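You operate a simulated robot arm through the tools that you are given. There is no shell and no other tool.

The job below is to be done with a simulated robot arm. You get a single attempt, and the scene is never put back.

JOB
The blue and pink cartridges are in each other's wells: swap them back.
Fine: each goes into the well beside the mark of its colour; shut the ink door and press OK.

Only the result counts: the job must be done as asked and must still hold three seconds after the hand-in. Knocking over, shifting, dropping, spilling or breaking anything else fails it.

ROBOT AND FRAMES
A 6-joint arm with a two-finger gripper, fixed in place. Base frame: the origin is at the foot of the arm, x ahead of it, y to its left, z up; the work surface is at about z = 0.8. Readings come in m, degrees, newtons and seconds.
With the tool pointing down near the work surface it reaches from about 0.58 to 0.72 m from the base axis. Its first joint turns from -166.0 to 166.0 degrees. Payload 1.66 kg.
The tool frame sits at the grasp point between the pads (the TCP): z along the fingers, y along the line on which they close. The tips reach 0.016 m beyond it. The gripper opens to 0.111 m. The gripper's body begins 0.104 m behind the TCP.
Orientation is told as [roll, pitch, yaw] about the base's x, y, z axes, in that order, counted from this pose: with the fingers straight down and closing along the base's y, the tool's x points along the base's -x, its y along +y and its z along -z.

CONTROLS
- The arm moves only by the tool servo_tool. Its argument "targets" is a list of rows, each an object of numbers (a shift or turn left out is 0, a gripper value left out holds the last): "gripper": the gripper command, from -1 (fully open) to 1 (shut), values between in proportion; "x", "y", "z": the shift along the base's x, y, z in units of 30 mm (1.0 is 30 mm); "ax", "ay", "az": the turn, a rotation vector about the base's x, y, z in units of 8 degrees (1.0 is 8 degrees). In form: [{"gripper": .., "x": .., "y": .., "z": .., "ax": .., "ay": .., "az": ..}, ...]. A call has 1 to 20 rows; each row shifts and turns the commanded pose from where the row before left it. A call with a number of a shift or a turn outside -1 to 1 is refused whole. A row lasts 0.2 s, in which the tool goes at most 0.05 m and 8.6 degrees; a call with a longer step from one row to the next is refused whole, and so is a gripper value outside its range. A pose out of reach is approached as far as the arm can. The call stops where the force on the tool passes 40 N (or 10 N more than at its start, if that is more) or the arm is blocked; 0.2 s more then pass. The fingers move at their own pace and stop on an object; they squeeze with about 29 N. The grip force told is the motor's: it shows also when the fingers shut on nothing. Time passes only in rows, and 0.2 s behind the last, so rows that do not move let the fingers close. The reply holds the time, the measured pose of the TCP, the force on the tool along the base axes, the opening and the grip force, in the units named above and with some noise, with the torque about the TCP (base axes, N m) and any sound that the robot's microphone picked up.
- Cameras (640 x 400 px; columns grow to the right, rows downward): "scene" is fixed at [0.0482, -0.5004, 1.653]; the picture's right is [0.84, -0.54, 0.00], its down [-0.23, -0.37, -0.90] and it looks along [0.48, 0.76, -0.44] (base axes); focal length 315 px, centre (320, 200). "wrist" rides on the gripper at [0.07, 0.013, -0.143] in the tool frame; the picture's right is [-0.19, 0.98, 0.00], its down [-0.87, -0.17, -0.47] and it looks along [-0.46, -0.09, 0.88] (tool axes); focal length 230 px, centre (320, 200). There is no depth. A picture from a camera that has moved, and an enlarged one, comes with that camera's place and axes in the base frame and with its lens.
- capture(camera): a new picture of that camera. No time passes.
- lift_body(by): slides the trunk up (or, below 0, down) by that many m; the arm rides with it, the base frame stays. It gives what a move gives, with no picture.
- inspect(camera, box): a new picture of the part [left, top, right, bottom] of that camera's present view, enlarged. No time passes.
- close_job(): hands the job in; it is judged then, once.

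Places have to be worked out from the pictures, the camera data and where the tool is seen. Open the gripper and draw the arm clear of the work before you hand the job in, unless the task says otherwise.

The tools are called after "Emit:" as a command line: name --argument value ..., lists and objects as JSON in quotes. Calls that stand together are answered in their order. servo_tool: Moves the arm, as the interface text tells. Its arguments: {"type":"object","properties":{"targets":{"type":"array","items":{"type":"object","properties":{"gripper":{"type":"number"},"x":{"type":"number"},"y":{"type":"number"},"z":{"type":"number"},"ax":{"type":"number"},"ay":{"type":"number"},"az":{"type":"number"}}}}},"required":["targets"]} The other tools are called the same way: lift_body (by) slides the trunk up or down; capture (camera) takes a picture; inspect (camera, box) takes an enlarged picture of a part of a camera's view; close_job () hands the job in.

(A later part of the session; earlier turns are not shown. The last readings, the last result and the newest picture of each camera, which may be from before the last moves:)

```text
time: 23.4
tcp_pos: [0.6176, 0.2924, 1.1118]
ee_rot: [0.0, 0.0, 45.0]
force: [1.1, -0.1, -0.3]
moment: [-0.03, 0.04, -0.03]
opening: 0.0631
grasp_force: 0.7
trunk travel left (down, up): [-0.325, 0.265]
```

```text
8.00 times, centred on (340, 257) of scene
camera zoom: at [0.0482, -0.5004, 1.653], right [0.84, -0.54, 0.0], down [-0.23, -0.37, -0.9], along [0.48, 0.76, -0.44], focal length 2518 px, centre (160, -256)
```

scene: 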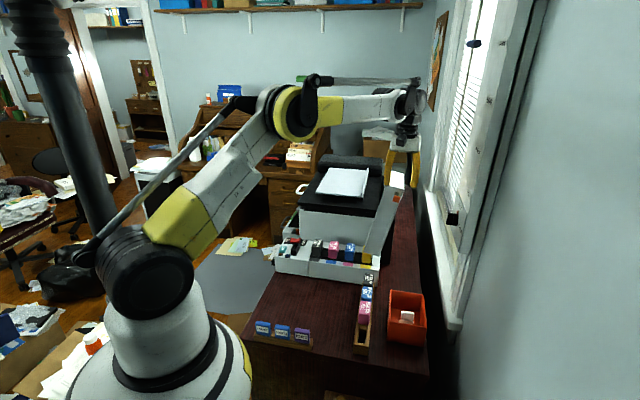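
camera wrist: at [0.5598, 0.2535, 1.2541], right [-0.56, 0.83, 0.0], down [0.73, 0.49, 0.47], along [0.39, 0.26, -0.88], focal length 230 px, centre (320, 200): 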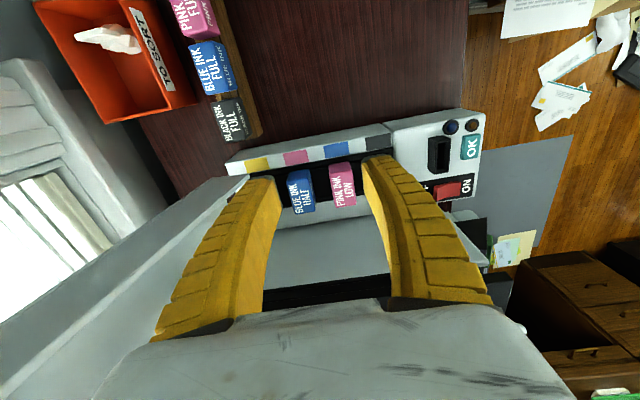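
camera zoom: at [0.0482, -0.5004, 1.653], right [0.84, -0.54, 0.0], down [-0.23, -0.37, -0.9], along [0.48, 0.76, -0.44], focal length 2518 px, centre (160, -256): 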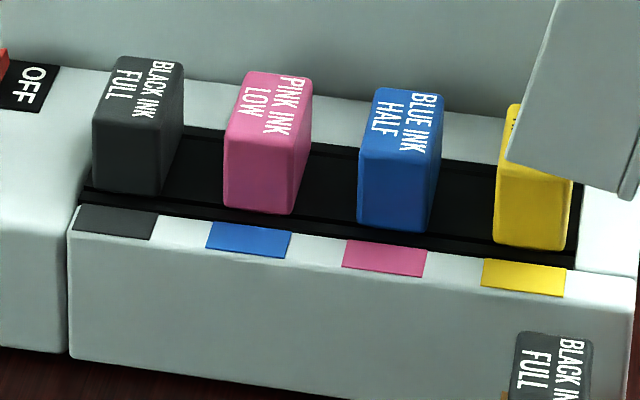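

Pink's top centre is at about (0.669, 0.371, 0.922) and blue's at about (0.717, 0.323, 0.922). Both are 0.76–0.79 m from the base axis, beyond the stated tool-down reach near the table. Lowering the trunk should help, so I'll raise the tool first and then slide the trunk down 0.2 m.

Emit:
servo_tool --targets '[{"gripper": -0.1, "z": 1}, {"z": 1}, {"z": 1}, {"z": 1}, {"z": 1}]'

Emit:
lift_body --by -0.2

Emit:
capture --camera "scene"

Emit:
capture --camera "wrist"

```text
time: 24.6
tcp_pos: [0.6177, 0.294, 1.2648]
ee_rot: [-0.1, 0.0, 45.0]
force: [0.1, -0.9, -0.6]
moment: [0.0, -0.03, 0.01]
opening: 0.0629
grasp_force: 1.4
trunk travel left (down, up): [-0.325, 0.265]
```

```text
time: 26.8
tcp_pos: [0.617, 0.2951, 1.0642]
ee_rot: [0.0, 0.0, 45.0]
force: [-0.4, 0.1, -0.7]
moment: [-0.01, 0.01, -0.02]
opening: 0.0632
grasp_force: 1.8
trunk travel left (down, up): [-0.125, 0.465]
```

```text
taken
```

scene: 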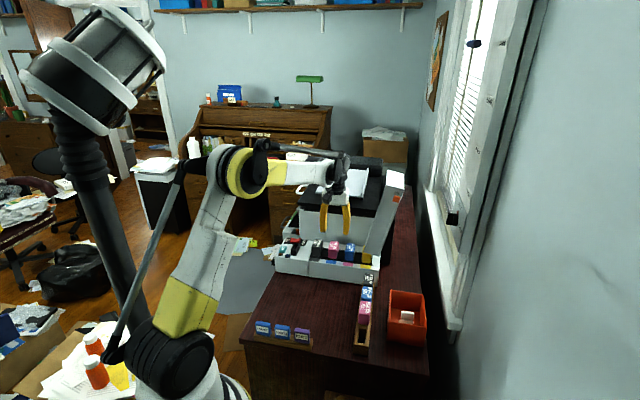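

```text
taken
camera wrist: at [0.5586, 0.2544, 1.2065], right [-0.56, 0.83, 0.0], down [0.73, 0.49, 0.47], along [0.39, 0.26, -0.88], focal length 230 px, centre (320, 200)
```

wrist: 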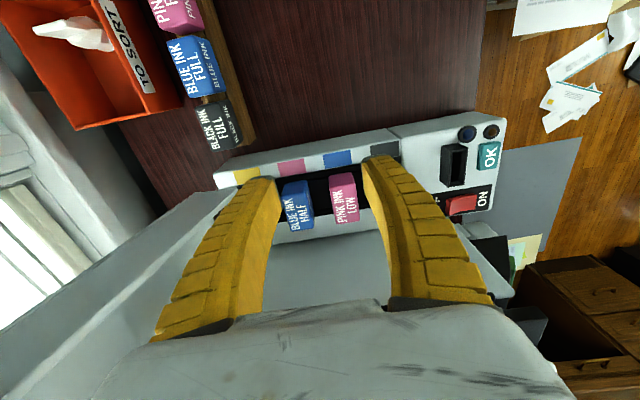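

Trunk lowering worked. Next I'll move above the pink cartridge, staying clear of its top at 0.922, and open to about 62 mm.

Emit:
servo_tool --targets '[{"gripper": -0.1, "x": 0.433, "y": 0.637, "z": -0.2}, {"x": 0.433, "y": 0.637, "z": -0.3}, {"x": 0.433, "y": 0.637, "z": -0.4}, {"x": 0.433, "y": 0.637, "z": -0.4}]'

Emit:
capture --camera "wrist"

Emit:
inspect --camera "scene" --box '[285, 180, 405, 280]'

```text
time: 27.8
tcp_pos: [0.6689, 0.3702, 1.0242]
ee_rot: [-0.1, 0.0, 45.0]
force: [0.0, 0.1, -0.7]
moment: [0.03, -0.03, 0.02]
opening: 0.063
grasp_force: 1.4
trunk travel left (down, up): [-0.125, 0.465]
```

```text
taken
camera wrist: at [0.6106, 0.3316, 1.1663], right [-0.56, 0.83, 0.0], down [0.73, 0.49, 0.47], along [0.39, 0.26, -0.88], focal length 230 px, centre (320, 200)
```

wrist: 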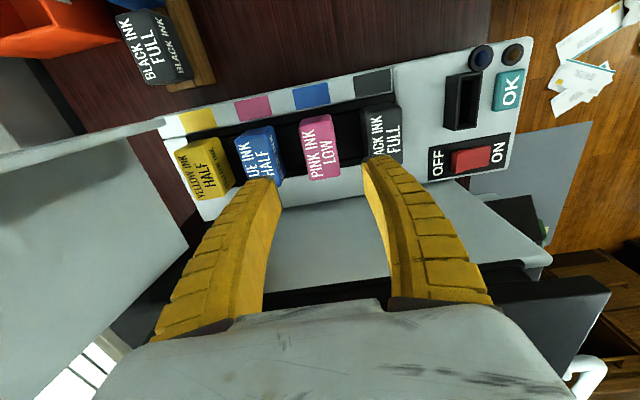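

```text
4.00 times, centred on (345, 230) of scene
camera zoom: at [0.0482, -0.5004, 1.653], right [0.84, -0.54, 0.0], down [-0.23, -0.37, -0.9], along [0.48, 0.76, -0.44], focal length 1259 px, centre (220, 80)
```

zoom: 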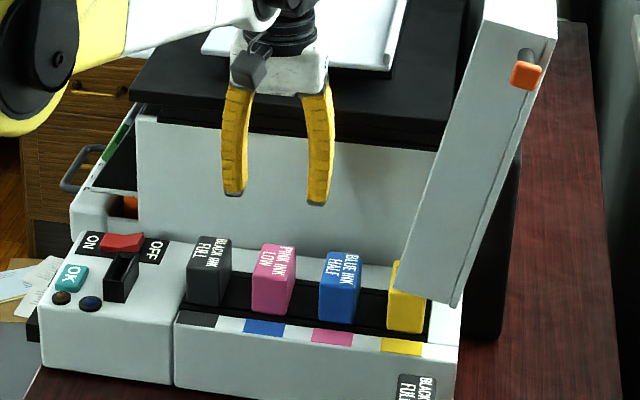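

The view is good. I'll zoom in to localise the four cartridges and the trough.

Emit:
inspect --camera "wrist" --box '[160, 60, 420, 220]'

Emit:
inspect --camera "wrist" --box '[240, 80, 400, 200]'

```text
2.46 times, centred on (290, 140) of wrist
camera zoom: at [0.6106, 0.3316, 1.1663], right [-0.56, 0.83, 0.0], down [0.73, 0.49, 0.47], along [0.39, 0.26, -0.88], focal length 566 px, centre (394, 348)
```

zoom: 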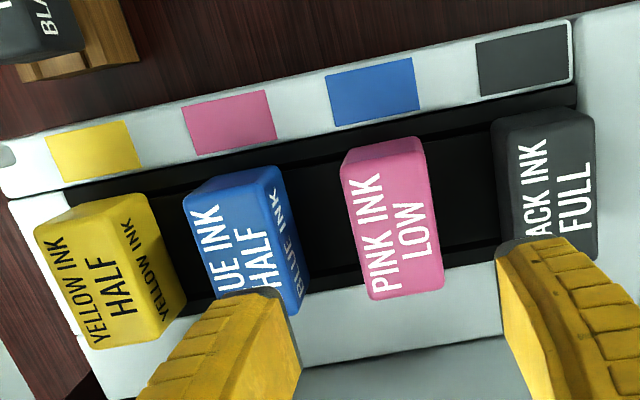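

```text
3.33 times, centred on (320, 140) of wrist
camera zoom: at [0.6106, 0.3316, 1.1663], right [-0.56, 0.83, 0.0], down [0.73, 0.49, 0.47], along [0.39, 0.26, -0.88], focal length 767 px, centre (320, 400)
```

zoom: 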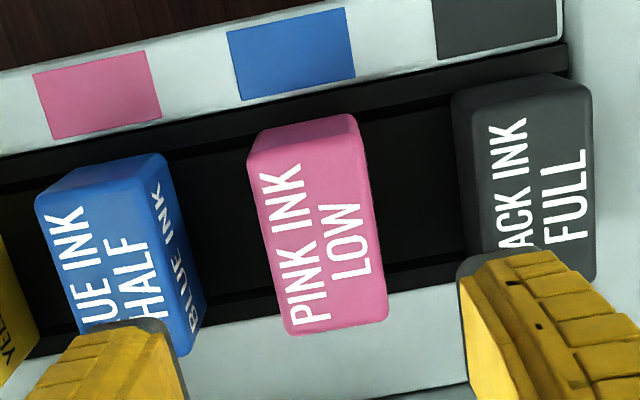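

Pink is about 34 mm wide × 60 mm deep and centred right under the TCP. I'll narrow the opening to ~50 mm, descend to z≈0.90 and look before gripping.

Emit:
servo_tool --targets '[{"gripper": 0.1}, {"gripper": 0.1, "z": -0.7}, {"z": -0.9}, {"z": -0.9}, {"z": -0.8}, {"z": -0.5}]'

Emit:
inspect --camera "wrist" --box '[200, 80, 440, 240]'

Emit:
inspect --camera "scene" --box '[295, 210, 385, 280]'

```text
time: 29.2
tcp_pos: [0.6683, 0.3695, 0.9106]
ee_rot: [0.1, 0.0, 45.0]
force: [0.2, 0.0, -0.9]
moment: [0.01, -0.03, 0.05]
opening: 0.0522
grasp_force: 2.0
trunk travel left (down, up): [-0.125, 0.465]
```

```text
2.50 times, centred on (320, 160) of wrist
camera zoom: at [0.6099, 0.3307, 1.0532], right [-0.56, 0.83, 0.0], down [0.73, 0.49, 0.47], along [0.39, 0.26, -0.88], focal length 575 px, centre (320, 300)
```

zoom: 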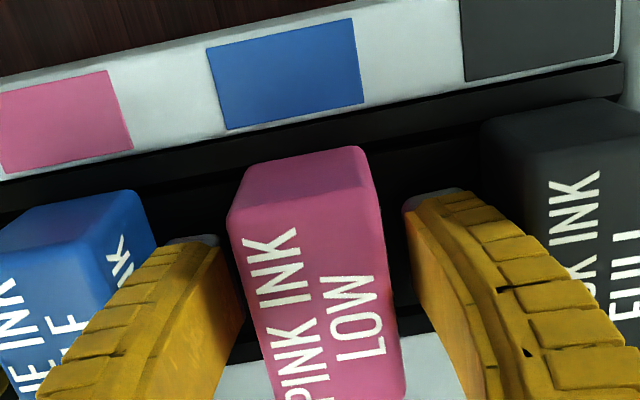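

```text
5.71 times, centred on (340, 245) of scene
camera zoom: at [0.0482, -0.5004, 1.653], right [0.84, -0.54, 0.0], down [-0.23, -0.37, -0.9], along [0.48, 0.76, -0.44], focal length 1798 px, centre (206, -57)
```

zoom: 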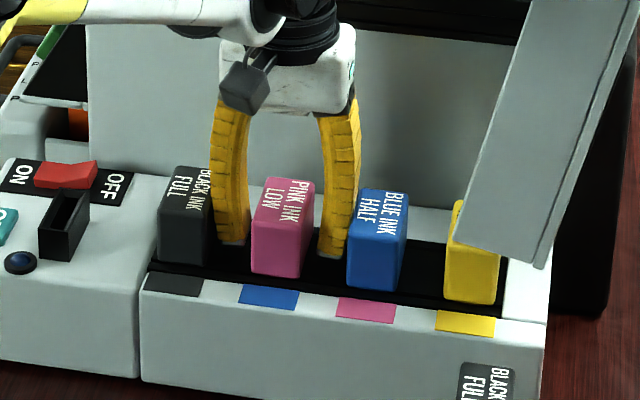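

The fingers straddle pink with clearance to both neighbours. Going down another 9 mm and closing.

Emit:
servo_tool --targets '[{"gripper": 0.1, "z": -0.3}, {"gripper": 0.1}, {"gripper": 0.5}, {"gripper": 1}, {"gripper": 1}, {"gripper": 1}]'

Emit:
inspect --camera "wrist" --box '[200, 80, 440, 240]'

```text
time: 30.6
tcp_pos: [0.6676, 0.3698, 0.903]
ee_rot: [0.0, 0.0, 45.0]
force: [3.9, 0.7, 10.8]
moment: [0.01, -0.04, 0.0]
opening: 0.0321
grasp_force: 29.0
trunk travel left (down, up): [-0.125, 0.465]
```

```text
2.50 times, centred on (320, 160) of wrist
camera zoom: at [0.6096, 0.3307, 1.0445], right [-0.56, 0.83, 0.0], down [0.73, 0.49, 0.47], along [0.39, 0.26, -0.88], focal length 575 px, centre (320, 300)
```

zoom: 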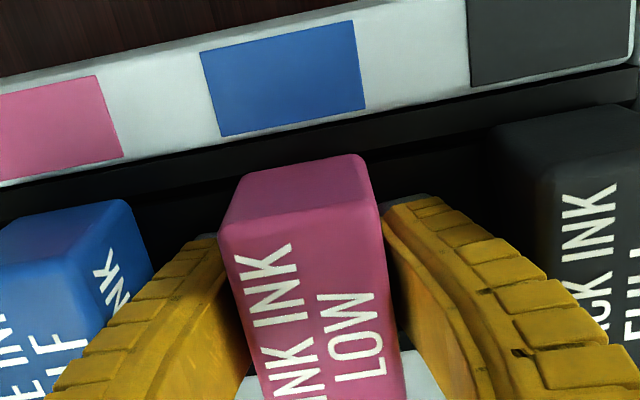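

Pink is gripped at 32 mm. The fingertips are lightly touching the floor between wells, about 11 N up. Lifting slowly.

Emit:
servo_tool --targets '[{"gripper": 1, "z": 0.15}, {"z": 0.2}, {"z": 0.3}, {"z": 0.4}]'

Emit:
inspect --camera "scene" --box '[295, 200, 385, 280]'

```text
time: 31.6
tcp_pos: [0.6686, 0.3709, 0.9339]
ee_rot: [0.0, -0.1, 45.0]
force: [0.6, -0.2, -0.6]
moment: [0.0, 0.0, 0.0]
opening: 0.0298
grasp_force: 29.0
trunk travel left (down, up): [-0.125, 0.465]
```

```text
5.00 times, centred on (340, 240) of scene
camera zoom: at [0.0482, -0.5004, 1.653], right [0.84, -0.54, 0.0], down [-0.23, -0.37, -0.9], along [0.48, 0.76, -0.44], focal length 1573 px, centre (220, 0)
```

zoom: 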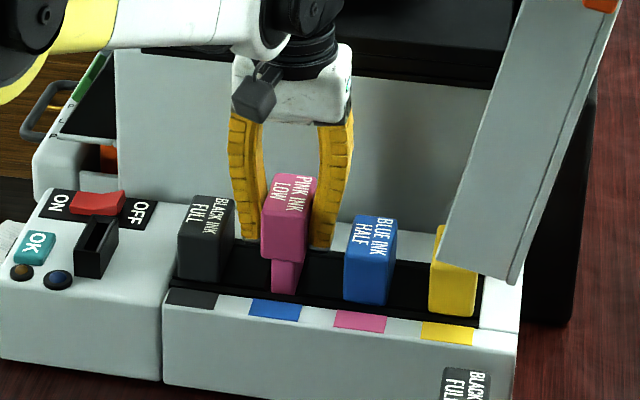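

The cartridge has a narrower stem under its body that goes into the well. I'll lift it fully clear and look at the stem's shape and the free well.

Emit:
servo_tool --targets '[{"gripper": 1, "z": 0.6}, {"z": 0.8}, {"z": 0.8}, {"z": 0.8}]'

Emit:
inspect --camera "scene" --box '[295, 190, 385, 280]'

Emit:
inspect --camera "wrist" --box '[200, 60, 440, 220]'

Emit:
inspect --camera "scene" --box '[270, 230, 320, 270]'

```text
time: 32.6
tcp_pos: [0.6678, 0.3696, 1.0235]
ee_rot: [-0.1, 0.0, 45.0]
force: [-0.7, 0.6, 0.4]
moment: [-0.01, -0.01, 0.0]
opening: 0.0295
grasp_force: 28.9
trunk travel left (down, up): [-0.125, 0.465]
```

```text
4.44 times, centred on (340, 235) of scene
camera zoom: at [0.0482, -0.5004, 1.653], right [0.84, -0.54, 0.0], down [-0.23, -0.37, -0.9], along [0.48, 0.76, -0.44], focal length 1399 px, centre (231, 44)
```

zoom: 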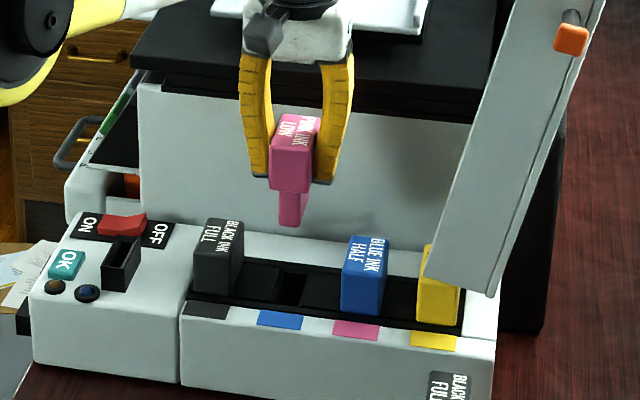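

```text
2.50 times, centred on (320, 140) of wrist
camera zoom: at [0.6098, 0.33, 1.1656], right [-0.56, 0.83, 0.0], down [0.73, 0.49, 0.47], along [0.39, 0.26, -0.88], focal length 575 px, centre (320, 350)
```

zoom: 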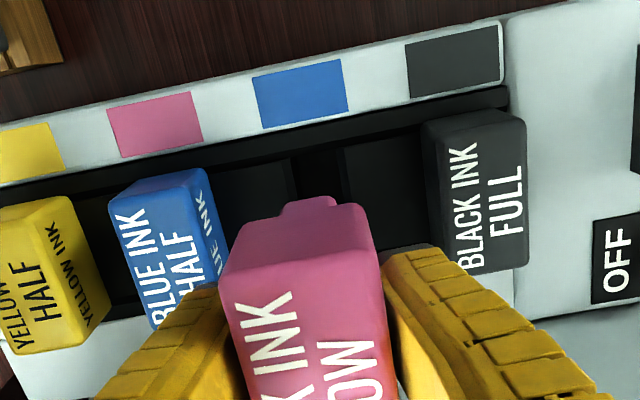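

```text
10.00 times, centred on (295, 250) of scene
camera zoom: at [0.0482, -0.5004, 1.653], right [0.84, -0.54, 0.0], down [-0.23, -0.37, -0.9], along [0.48, 0.76, -0.44], focal length 3147 px, centre (570, -300)
```

zoom: 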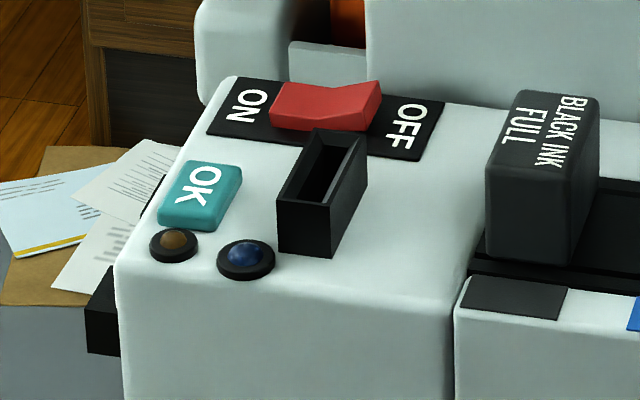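

The stem looks about 18–20 mm wide. I'll zoom tightly on the stem, the free well and the black holder on the panel to compare sizes.

Emit:
inspect --camera "scene" --box '[320, 205, 360, 245]'

Emit:
inspect --camera "scene" --box '[315, 235, 365, 270]'

Emit:
inspect --camera "wrist" --box '[290, 90, 420, 170]'

Emit:
inspect --camera "scene" --box '[340, 260, 400, 360]'

```text
10.00 times, centred on (340, 225) of scene
camera zoom: at [0.0482, -0.5004, 1.653], right [0.84, -0.54, 0.0], down [-0.23, -0.37, -0.9], along [0.48, 0.76, -0.44], focal length 3147 px, centre (120, -50)
```

zoom: 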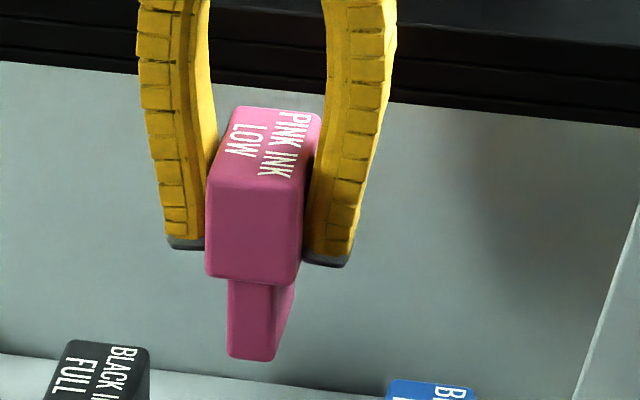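

```text
11.43 times, centred on (340, 252) of scene
camera zoom: at [0.0482, -0.5004, 1.653], right [0.84, -0.54, 0.0], down [-0.23, -0.37, -0.9], along [0.48, 0.76, -0.44], focal length 3596 px, centre (91, -400)
```

zoom: 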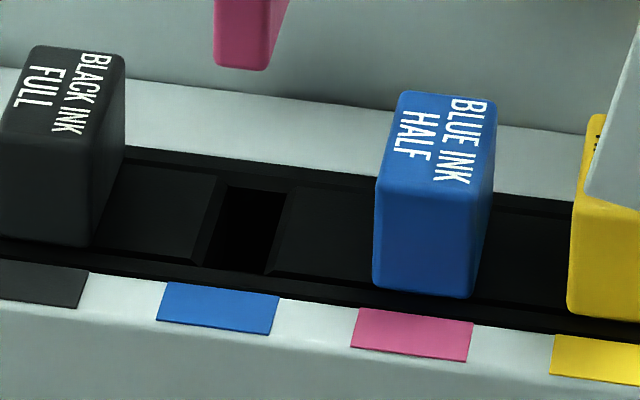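

```text
4.92 times, centred on (355, 130) of wrist
camera zoom: at [0.6098, 0.33, 1.1656], right [-0.56, 0.83, 0.0], down [0.73, 0.49, 0.47], along [0.39, 0.26, -0.88], focal length 1133 px, centre (148, 545)
```

zoom: 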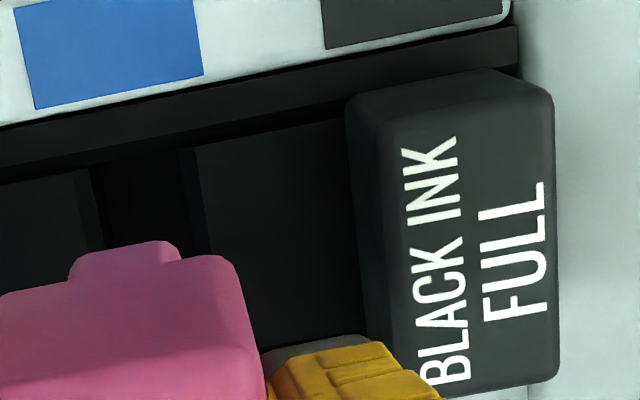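

```text
4.00 times, centred on (370, 310) of scene
camera zoom: at [0.0482, -0.5004, 1.653], right [0.84, -0.54, 0.0], down [-0.23, -0.37, -0.9], along [0.48, 0.76, -0.44], focal length 1259 px, centre (120, -240)
```

zoom: 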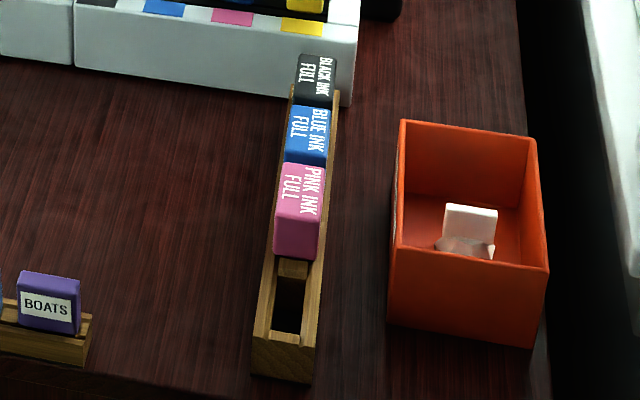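

The rail lies along the same direction as the printer depth, and its empty slot (about (0.53, 0.02)) is one parking candidate. The black holder on the panel is another, so I'll look at that closely next to the stem size.

Emit:
inspect --camera "wrist" --box '[430, 60, 510, 140]'

Emit:
inspect --camera "scene" --box '[285, 235, 305, 255]'

```text
5.00 times, centred on (470, 100) of wrist
camera zoom: at [0.6098, 0.33, 1.1656], right [-0.56, 0.83, 0.0], down [0.73, 0.49, 0.47], along [0.39, 0.26, -0.88], focal length 1150 px, centre (-430, 700)
```

zoom: 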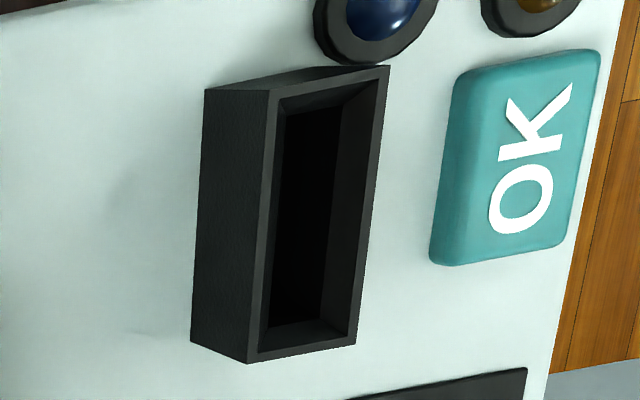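

```text
16.00 times, centred on (295, 245) of scene
camera zoom: at [0.0482, -0.5004, 1.653], right [0.84, -0.54, 0.0], down [-0.23, -0.37, -0.9], along [0.48, 0.76, -0.44], focal length 5035 px, centre (720, -520)
```

zoom: 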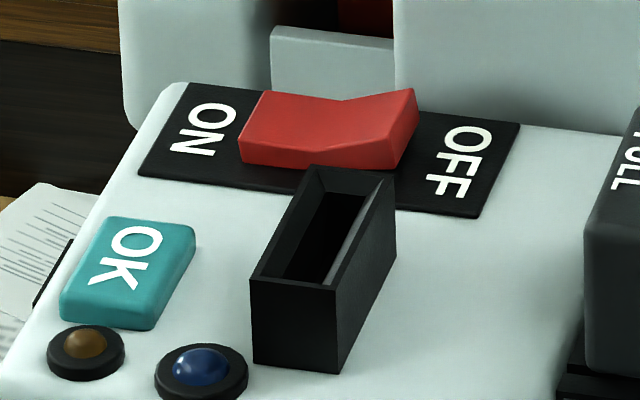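

The holder has a chamfered mouth about 20 mm × 50 mm, much like the wells, so it looks meant for parking a cartridge. I place it at about (0.544, 0.477) with its rim at z≈0.90. I'll carry pink above it at a safe height and compare the sizes there.

Emit:
servo_tool --targets '[{"gripper": 1, "x": -0.823, "y": 0.713}, {"x": -0.823, "y": 0.713}, {"x": -0.823, "y": 0.713}, {"x": -0.823, "y": 0.713}, {"x": -0.823, "y": 0.713}, {"x": 0}]'

Emit:
inspect --camera "scene" --box '[275, 205, 325, 265]'

Emit:
capture --camera "wrist"

Emit:
inspect --camera "wrist" --box '[240, 80, 400, 200]'

```text
time: 34.0
tcp_pos: [0.5446, 0.478, 1.023]
ee_rot: [0.1, 0.0, 45.0]
force: [-0.7, 0.5, 0.0]
moment: [0.0, -0.07, 0.02]
opening: 0.0296
grasp_force: 28.8
trunk travel left (down, up): [-0.125, 0.465]
```

```text
6.67 times, centred on (300, 235) of scene
camera zoom: at [0.0482, -0.5004, 1.653], right [0.84, -0.54, 0.0], down [-0.23, -0.37, -0.9], along [0.48, 0.76, -0.44], focal length 2098 px, centre (453, -33)
```

zoom: 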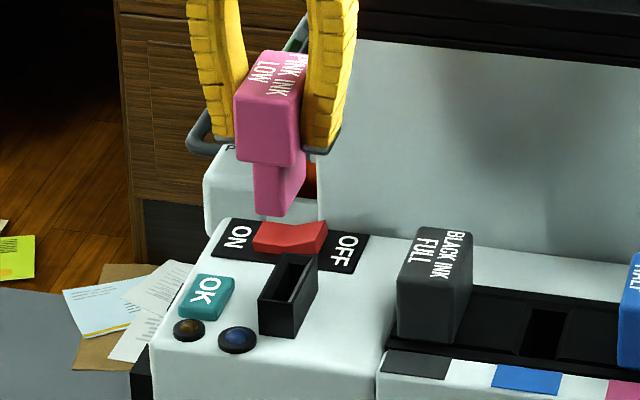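

```text
taken
camera wrist: at [0.4871, 0.4384, 1.1657], right [-0.56, 0.83, 0.0], down [0.73, 0.49, 0.47], along [0.39, 0.26, -0.88], focal length 230 px, centre (320, 200)
```

wrist: 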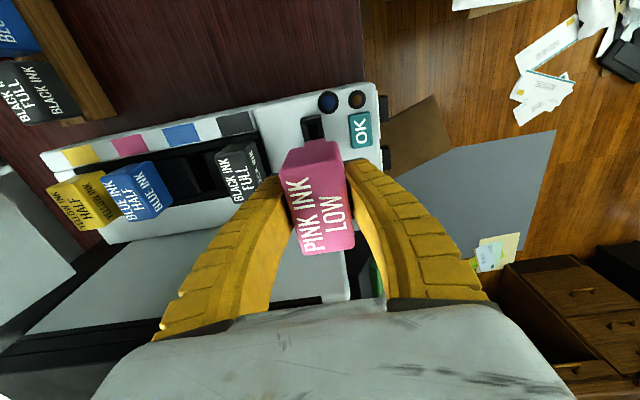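

```text
3.33 times, centred on (320, 140) of wrist
camera zoom: at [0.4871, 0.4384, 1.1657], right [-0.56, 0.83, 0.0], down [0.73, 0.49, 0.47], along [0.39, 0.26, -0.88], focal length 767 px, centre (320, 400)
```

zoom: 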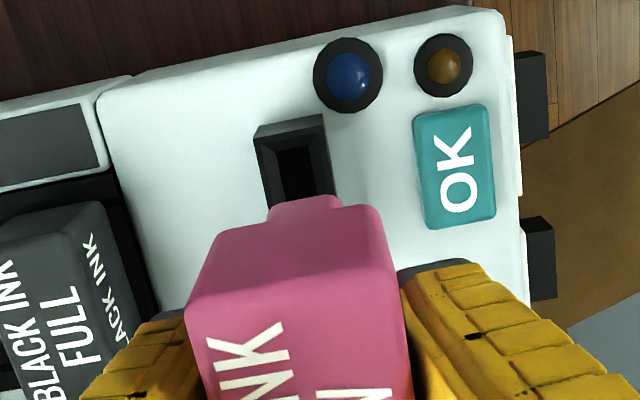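

The stem front is about 75% of the holder's outer width, so it should fit. I'll zoom in tightly on the holder for final alignment.

Emit:
inspect --camera "wrist" --box '[295, 105, 345, 145]'

Emit:
inspect --camera "scene" --box '[285, 215, 315, 260]'

```text
10.00 times, centred on (320, 125) of wrist
camera zoom: at [0.4871, 0.4384, 1.1657], right [-0.56, 0.83, 0.0], down [0.73, 0.49, 0.47], along [0.39, 0.26, -0.88], focal length 2301 px, centre (320, 950)
```

zoom: 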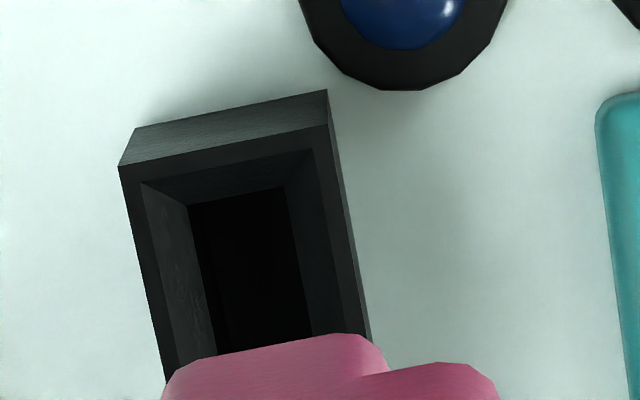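

```text
8.89 times, centred on (300, 238) of scene
camera zoom: at [0.0482, -0.5004, 1.653], right [0.84, -0.54, 0.0], down [-0.23, -0.37, -0.9], along [0.48, 0.76, -0.44], focal length 2797 px, centre (498, -133)
```

zoom: 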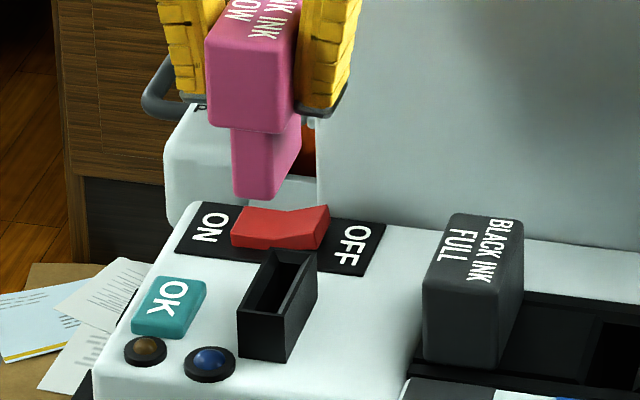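

The holder's interior may taper. I need better numbers, so I'm taking tighter zooms of the stem's lower end and the holder mouth.

Emit:
inspect --camera "scene" --box '[304, 212, 324, 236]'

Emit:
inspect --camera "scene" --box '[288, 218, 308, 240]'

Emit:
inspect --camera "scene" --box '[290, 238, 308, 258]'

Emit:
inspect --camera "wrist" --box '[165, 130, 205, 210]'

```text
16.00 times, centred on (314, 224) of scene
camera zoom: at [0.0482, -0.5004, 1.653], right [0.84, -0.54, 0.0], down [-0.23, -0.37, -0.9], along [0.48, 0.76, -0.44], focal length 5035 px, centre (416, -184)
```

zoom: 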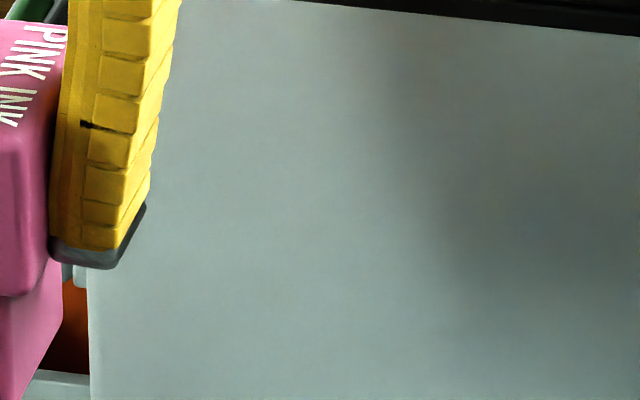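

```text
16.00 times, centred on (298, 229) of scene
camera zoom: at [0.0482, -0.5004, 1.653], right [0.84, -0.54, 0.0], down [-0.23, -0.37, -0.9], along [0.48, 0.76, -0.44], focal length 5035 px, centre (672, -264)
```

zoom: 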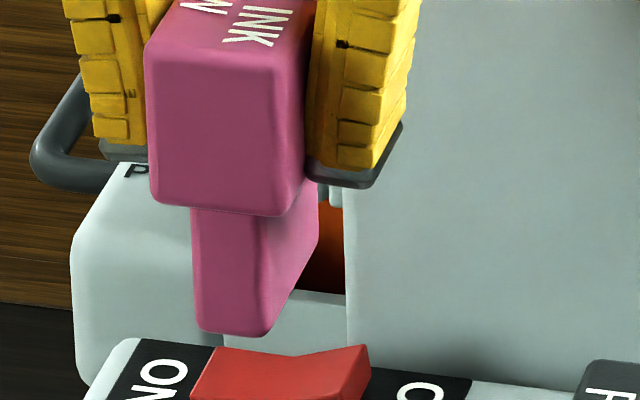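

```text
16.00 times, centred on (299, 248) of scene
camera zoom: at [0.0482, -0.5004, 1.653], right [0.84, -0.54, 0.0], down [-0.23, -0.37, -0.9], along [0.48, 0.76, -0.44], focal length 5035 px, centre (656, -568)
```

zoom: 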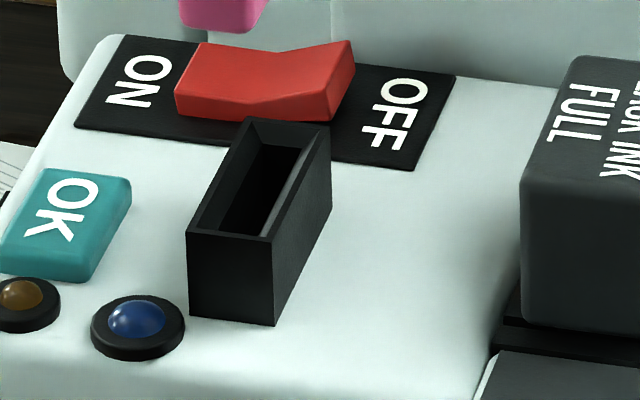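

```text
5.00 times, centred on (185, 170) of wrist
camera zoom: at [0.4871, 0.4384, 1.1657], right [-0.56, 0.83, 0.0], down [0.73, 0.49, 0.47], along [0.39, 0.26, -0.88], focal length 1150 px, centre (995, 350)
```

zoom: 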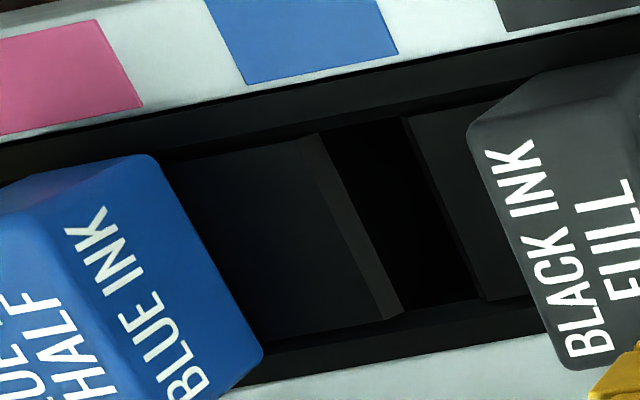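

The holder's chamfer narrows to about 11–12 mm while the stem is 17–18 mm, so it isn't made for these cartridges and I won't force it. The rail's empty slot holds the same cartridge type in the same orientation, so I'll examine that next.

Emit:
inspect --camera "scene" --box '[345, 315, 385, 365]'

Emit:
inspect --camera "scene" --box '[345, 265, 385, 325]'

```text
8.00 times, centred on (365, 340) of scene
camera zoom: at [0.0482, -0.5004, 1.653], right [0.84, -0.54, 0.0], down [-0.23, -0.37, -0.9], along [0.48, 0.76, -0.44], focal length 2518 px, centre (-40, -920)
```

zoom: 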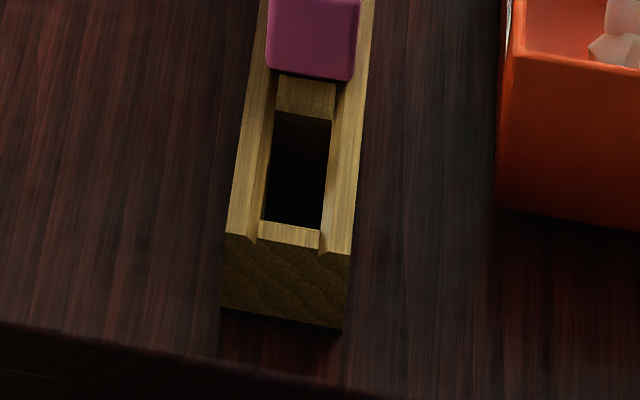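

```text
6.67 times, centred on (365, 295) of scene
camera zoom: at [0.0482, -0.5004, 1.653], right [0.84, -0.54, 0.0], down [-0.23, -0.37, -0.9], along [0.48, 0.76, -0.44], focal length 2098 px, centre (20, -433)
```

zoom: 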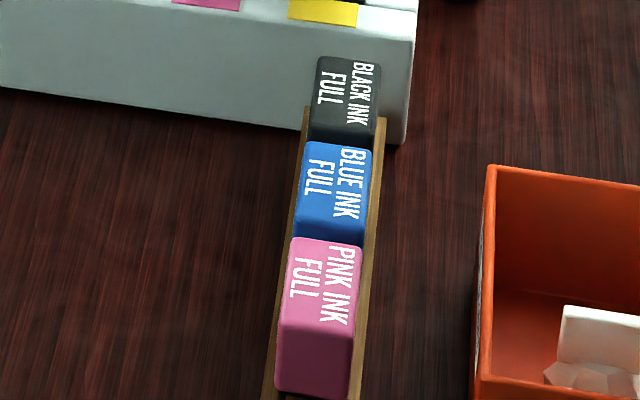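

The rail slot is centred near (0.5345, 0.0198), with the rail top at z≈0.841. Its orientation matches, so pink can park there. I'll carry pink over at a safe height and see whether the arm reaches.

Emit:
servo_tool --targets '[{"gripper": 1, "z": 1}, {"x": -0.02, "y": -0.95}, {"x": -0.02, "y": -0.95}, {"x": -0.02, "y": -0.95}, {"x": -0.02, "y": -0.95}, {"x": -0.02, "y": -0.95}, {"x": -0.02, "y": -0.95}, {"x": -0.02, "y": -0.95}, {"x": -0.02, "y": -0.95}, {"x": -0.02, "y": -0.95}, {"x": -0.02, "y": -0.95}, {"x": -0.02, "y": -0.95}, {"x": -0.02, "y": -0.95}, {"x": -0.02, "y": -0.95}, {"x": -0.02, "y": -0.95}, {"x": -0.02, "y": -0.95}, {"x": -0.02, "y": -0.95}]'

Emit:
capture --camera "scene"

Emit:
capture --camera "wrist"

```text
time: 37.6
tcp_pos: [0.5351, 0.0203, 1.0539]
ee_rot: [0.0, 0.0, 45.0]
force: [-0.3, 0.6, -1.3]
moment: [-0.02, -0.01, 0.0]
opening: 0.0299
grasp_force: 29.3
trunk travel left (down, up): [-0.125, 0.465]
```

```text
taken
```

scene: 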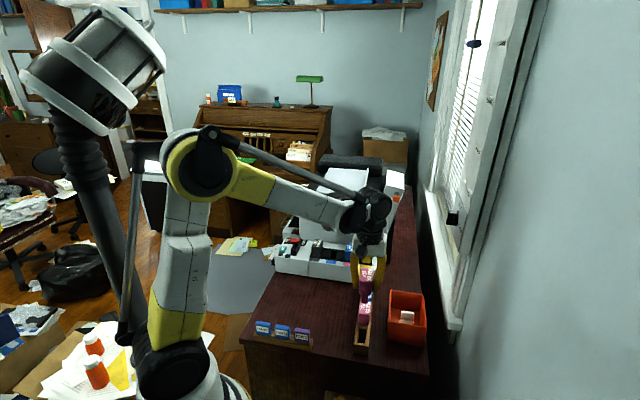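

```text
taken
camera wrist: at [0.4768, -0.0196, 1.1955], right [-0.56, 0.83, 0.0], down [0.73, 0.49, 0.47], along [0.39, 0.26, -0.88], focal length 230 px, centre (320, 200)
```

wrist: 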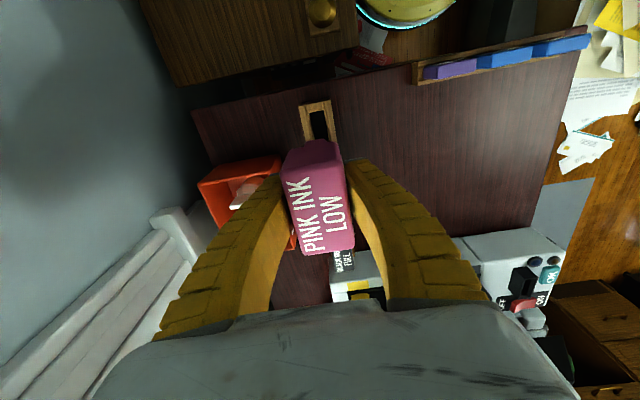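

The arm reaches this spot with an accurate pose. I'll zoom in on the rail slot beneath the held cartridge to check alignment.

Emit:
inspect --camera "wrist" --box '[280, 90, 360, 150]'

Emit:
inspect --camera "scene" --box '[340, 255, 390, 360]'

```text
6.67 times, centred on (320, 120) of wrist
camera zoom: at [0.4768, -0.0196, 1.1955], right [-0.56, 0.83, 0.0], down [0.73, 0.49, 0.47], along [0.39, 0.26, -0.88], focal length 1534 px, centre (320, 733)
```

zoom: 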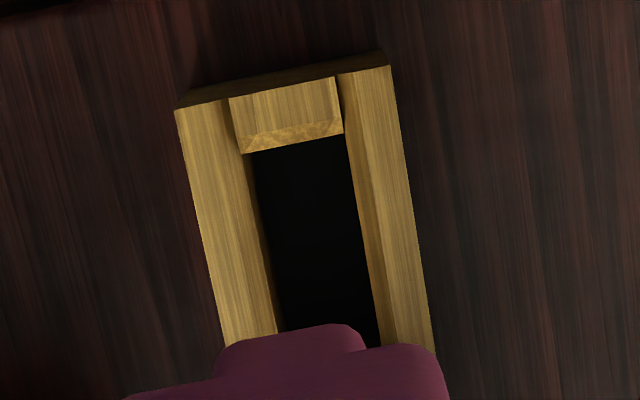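

```text
3.81 times, centred on (365, 308) of scene
camera zoom: at [0.0482, -0.5004, 1.653], right [0.84, -0.54, 0.0], down [-0.23, -0.37, -0.9], along [0.48, 0.76, -0.44], focal length 1199 px, centre (149, -210)
```

zoom: 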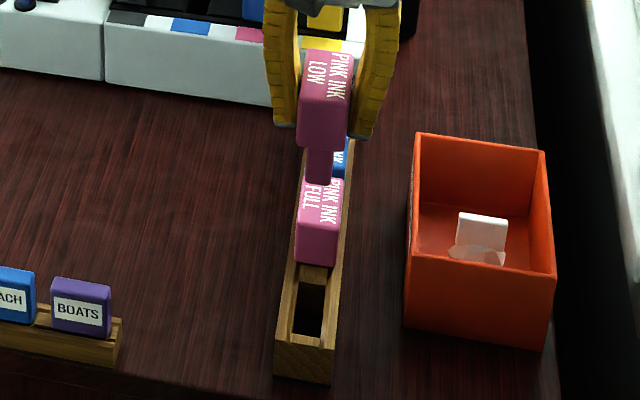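

Both views agree that the slot hole is centred near e1=0.365, e2=0.392. I'll make a small correction and descend until the stem is just above the rail.

Emit:
servo_tool --targets '[{"gripper": 1, "x": -0.063, "y": -0.11, "z": -0.6}, {"z": -1}, {"z": -1}, {"z": -1}, {"z": -0.8}, {"z": -0.4}]'

Emit:
inspect --camera "wrist" --box '[260, 80, 380, 160]'

Emit:
inspect --camera "scene" --box '[340, 290, 390, 360]'

```text
time: 39.0
tcp_pos: [0.5345, 0.0185, 0.9105]
ee_rot: [0.0, 0.0, 45.0]
force: [-0.4, 0.2, -0.1]
moment: [0.02, 0.01, 0.01]
opening: 0.0297
grasp_force: 28.9
trunk travel left (down, up): [-0.125, 0.465]
```

```text
5.00 times, centred on (320, 120) of wrist
camera zoom: at [0.4767, -0.0213, 1.0532], right [-0.56, 0.83, 0.0], down [0.73, 0.49, 0.47], along [0.39, 0.26, -0.88], focal length 1150 px, centre (320, 600)
```

zoom: 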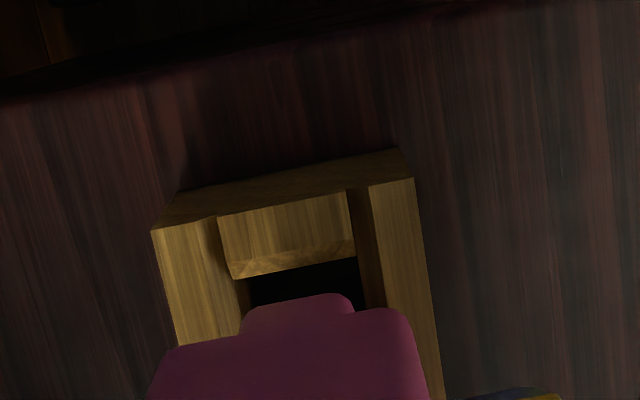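

```text
5.71 times, centred on (365, 325) of scene
camera zoom: at [0.0482, -0.5004, 1.653], right [0.84, -0.54, 0.0], down [-0.23, -0.37, -0.9], along [0.48, 0.76, -0.44], focal length 1798 px, centre (63, -514)
```

zoom: 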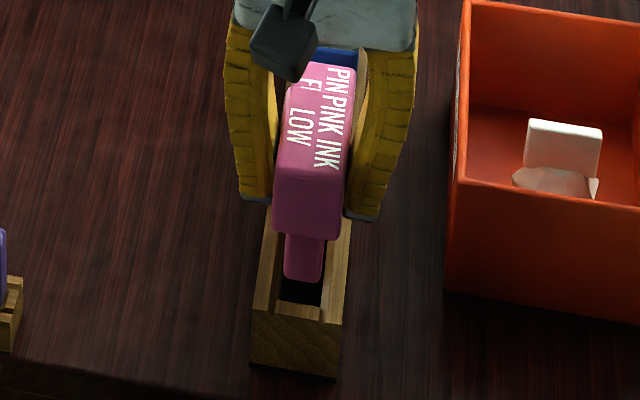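

The stem is centred over the hole, with its front edge at e2≈0.367 against the hole edge at 0.3655. Lowering it in slowly.

Emit:
servo_tool --targets '[{"gripper": 1, "z": -0.3}, {"z": -0.3}, {"z": -0.3}, {"z": -0.25}]'

Emit:
inspect --camera "scene" --box '[340, 290, 390, 360]'

```text
time: 40.0
tcp_pos: [0.5347, 0.0182, 0.8753]
ee_rot: [-0.1, 0.0, 44.8]
force: [0.5, -0.1, 0.2]
moment: [0.01, 0.0, 0.01]
opening: 0.0298
grasp_force: 29.5
trunk travel left (down, up): [-0.125, 0.465]
```

```text
5.71 times, centred on (365, 325) of scene
camera zoom: at [0.0482, -0.5004, 1.653], right [0.84, -0.54, 0.0], down [-0.23, -0.37, -0.9], along [0.48, 0.76, -0.44], focal length 1798 px, centre (63, -514)
```

zoom: 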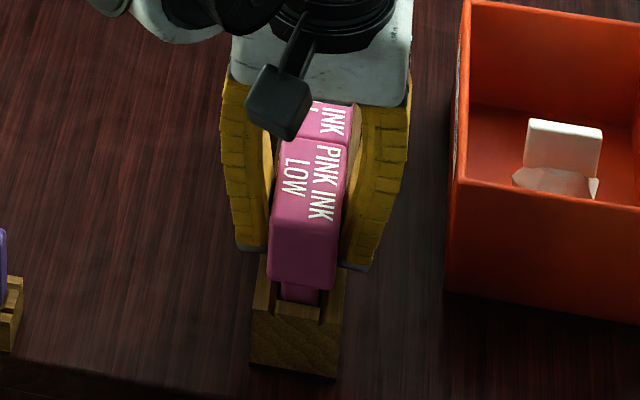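

No contact forces and the stem is entering the slot. Lowering the last centimetre in small steps.

Emit:
servo_tool --targets '[{"gripper": 1, "z": -0.12}, {"z": -0.12}, {"z": -0.08}]'

Emit:
inspect --camera "scene" --box '[340, 290, 390, 360]'

```text
time: 40.8
tcp_pos: [0.5341, 0.0178, 0.8647]
ee_rot: [-0.1, -0.1, 45.1]
force: [0.0, 0.2, -0.1]
moment: [0.01, 0.0, -0.02]
opening: 0.0296
grasp_force: 28.8
trunk travel left (down, up): [-0.125, 0.465]
```

```text
5.71 times, centred on (365, 325) of scene
camera zoom: at [0.0482, -0.5004, 1.653], right [0.84, -0.54, 0.0], down [-0.23, -0.37, -0.9], along [0.48, 0.76, -0.44], focal length 1798 px, centre (63, -514)
```

zoom: 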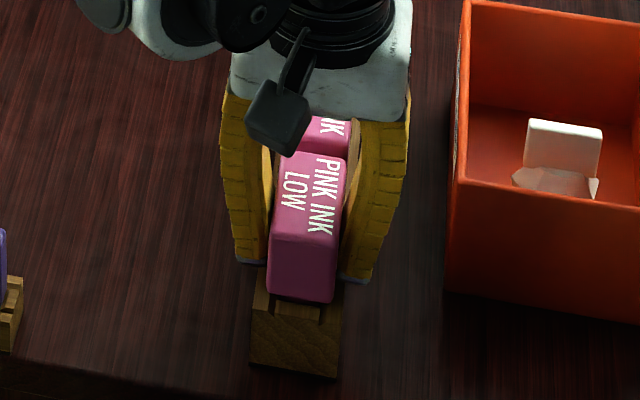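

It's almost seated with no contact force yet. I'll continue in ~2 mm steps.

Emit:
servo_tool --targets '[{"gripper": 1, "z": -0.06}, {"z": -0.06}]'

Emit:
inspect --camera "scene" --box '[350, 315, 380, 355]'

```text
time: 41.4
tcp_pos: [0.5357, 0.0189, 0.8624]
ee_rot: [0.0, 0.0, 45.1]
force: [1.8, -0.4, 6.4]
moment: [0.04, -0.1, 0.02]
opening: 0.0304
grasp_force: 29.4
trunk travel left (down, up): [-0.125, 0.465]
```

```text
10.00 times, centred on (365, 335) of scene
camera zoom: at [0.0482, -0.5004, 1.653], right [0.84, -0.54, 0.0], down [-0.23, -0.37, -0.9], along [0.48, 0.76, -0.44], focal length 3147 px, centre (-130, -1150)
```

zoom: 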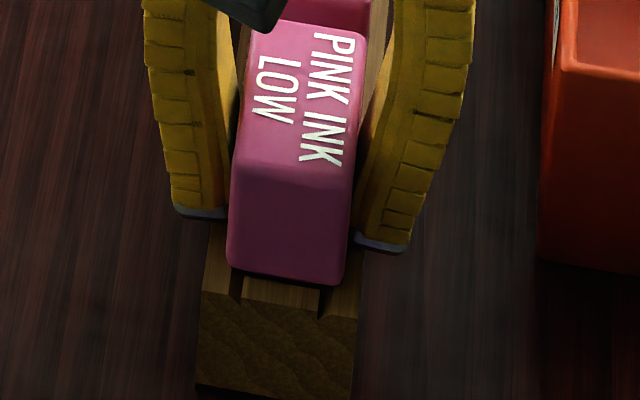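

Contact at z=0.8624 with 6 N up means the body rests on the rail. Opening and lifting away gently.

Emit:
servo_tool --targets '[{"gripper": 0.25}, {"gripper": 0.1}, {"gripper": 0.1}, {"z": 0.3}, {"z": 0.6}, {"z": 1}, {"z": 1}, {"z": 1}]'

Emit:
inspect --camera "scene" --box '[340, 260, 390, 360]'

Emit:
inspect --camera "wrist" --box '[240, 80, 400, 220]'

```text
time: 43.2
tcp_pos: [0.5358, 0.0188, 0.9788]
ee_rot: [0.1, 0.0, 45.0]
force: [-0.7, 0.3, 0.4]
moment: [0.01, 0.0, 0.01]
opening: 0.0522
grasp_force: 1.5
trunk travel left (down, up): [-0.125, 0.465]
```

```text
4.00 times, centred on (365, 310) of scene
camera zoom: at [0.0482, -0.5004, 1.653], right [0.84, -0.54, 0.0], down [-0.23, -0.37, -0.9], along [0.48, 0.76, -0.44], focal length 1259 px, centre (140, -240)
```

zoom: 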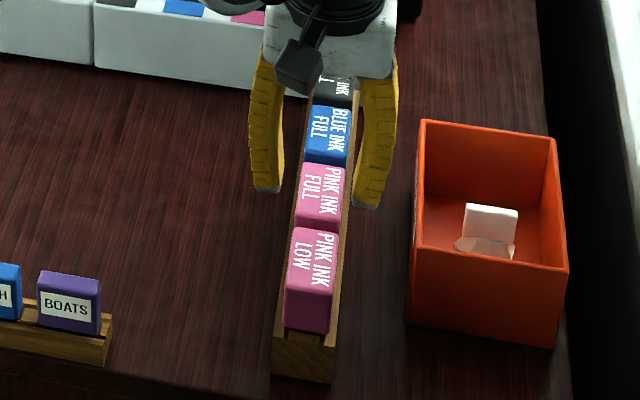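

```text
2.86 times, centred on (320, 150) of wrist
camera zoom: at [0.4755, -0.0208, 1.1218], right [-0.56, 0.83, 0.0], down [0.73, 0.49, 0.47], along [0.39, 0.26, -0.88], focal length 657 px, centre (320, 343)
```

zoom: 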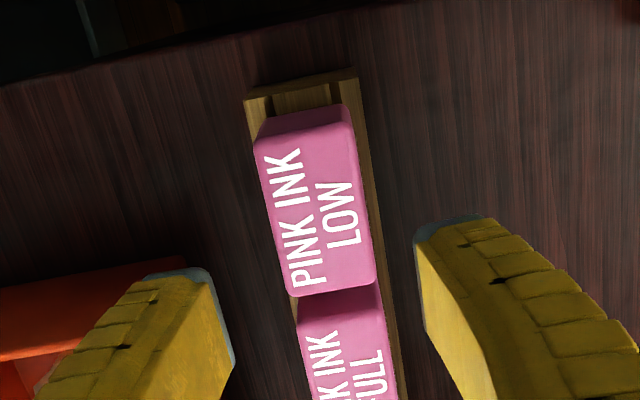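

Pink LOW is parked upright in the rail and nothing else moved. I'll fly around the open lid to hover above the blue cartridge in well 3: raise, go left, then in, then right.

Emit:
servo_tool --targets '[{"gripper": 0.1, "z": 0.93}, {"z": 0.93}, {"z": 0.93}, {"z": 0.93}, {"x": 0.19, "y": 0.9}, {"x": 0.19, "y": 0.9}, {"x": 0.19, "y": 0.9}, {"x": 0.19, "y": 0.9}, {"x": 0.19, "y": 0.9}, {"x": 0.19, "y": 0.9}, {"x": 0.19, "y": 0.9}, {"x": 0.19, "y": 0.9}, {"x": 0.19, "y": 0.9}, {"x": 0.633, "y": 0.633}, {"x": 0.633, "y": 0.633}, {"x": 0.633, "y": 0.633}, {"x": 0.633, "y": 0.633}, {"x": 0.633, "y": 0.633}, {"x": 0.53, "y": -0.53}, {"x": 0.53, "y": -0.53}]'

Emit:
capture --camera "wrist"

Emit:
inspect --camera "scene" --box '[295, 170, 415, 280]'

```text
time: 47.4
tcp_pos: [0.7127, 0.3238, 1.0913]
ee_rot: [0.0, -0.1, 45.0]
force: [0.1, 0.4, 0.4]
moment: [0.01, 0.01, -0.01]
opening: 0.0523
grasp_force: 1.9
trunk travel left (down, up): [-0.125, 0.465]
```

```text
taken
camera wrist: at [0.6543, 0.2847, 1.2331], right [-0.56, 0.83, 0.0], down [0.73, 0.49, 0.47], along [0.39, 0.26, -0.88], focal length 230 px, centre (320, 200)
```

wrist: 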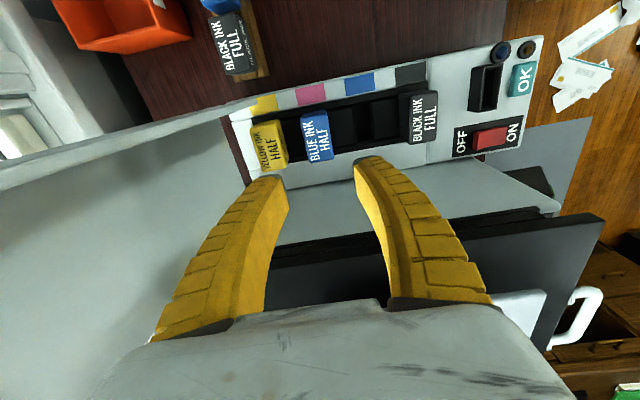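

```text
3.64 times, centred on (355, 225) of scene
camera zoom: at [0.0482, -0.5004, 1.653], right [0.84, -0.54, 0.0], down [-0.23, -0.37, -0.9], along [0.48, 0.76, -0.44], focal length 1144 px, centre (193, 109)
```

zoom: 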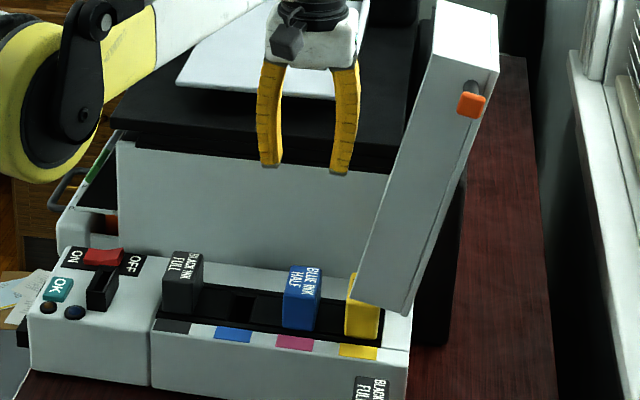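

Hovering near blue. Zooming to localise blue and the well positions.

Emit:
inspect --camera "wrist" --box '[230, 60, 450, 190]'

Emit:
inspect --camera "wrist" --box '[270, 90, 370, 170]'

```text
2.91 times, centred on (340, 125) of wrist
camera zoom: at [0.6543, 0.2847, 1.2331], right [-0.56, 0.83, 0.0], down [0.73, 0.49, 0.47], along [0.39, 0.26, -0.88], focal length 669 px, centre (262, 418)
```

zoom: 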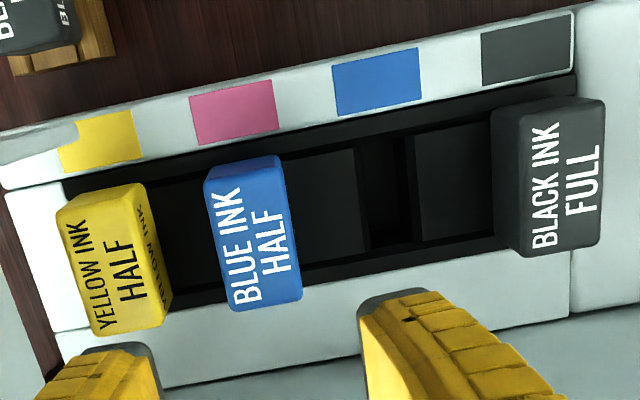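

```text
5.00 times, centred on (320, 130) of wrist
camera zoom: at [0.6543, 0.2847, 1.2331], right [-0.56, 0.83, 0.0], down [0.73, 0.49, 0.47], along [0.39, 0.26, -0.88], focal length 1150 px, centre (320, 550)
```

zoom: 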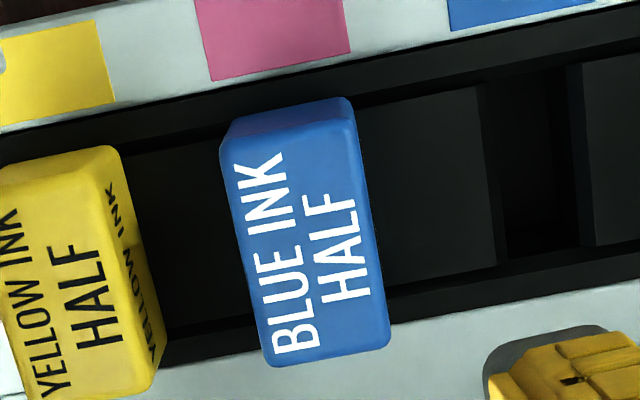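

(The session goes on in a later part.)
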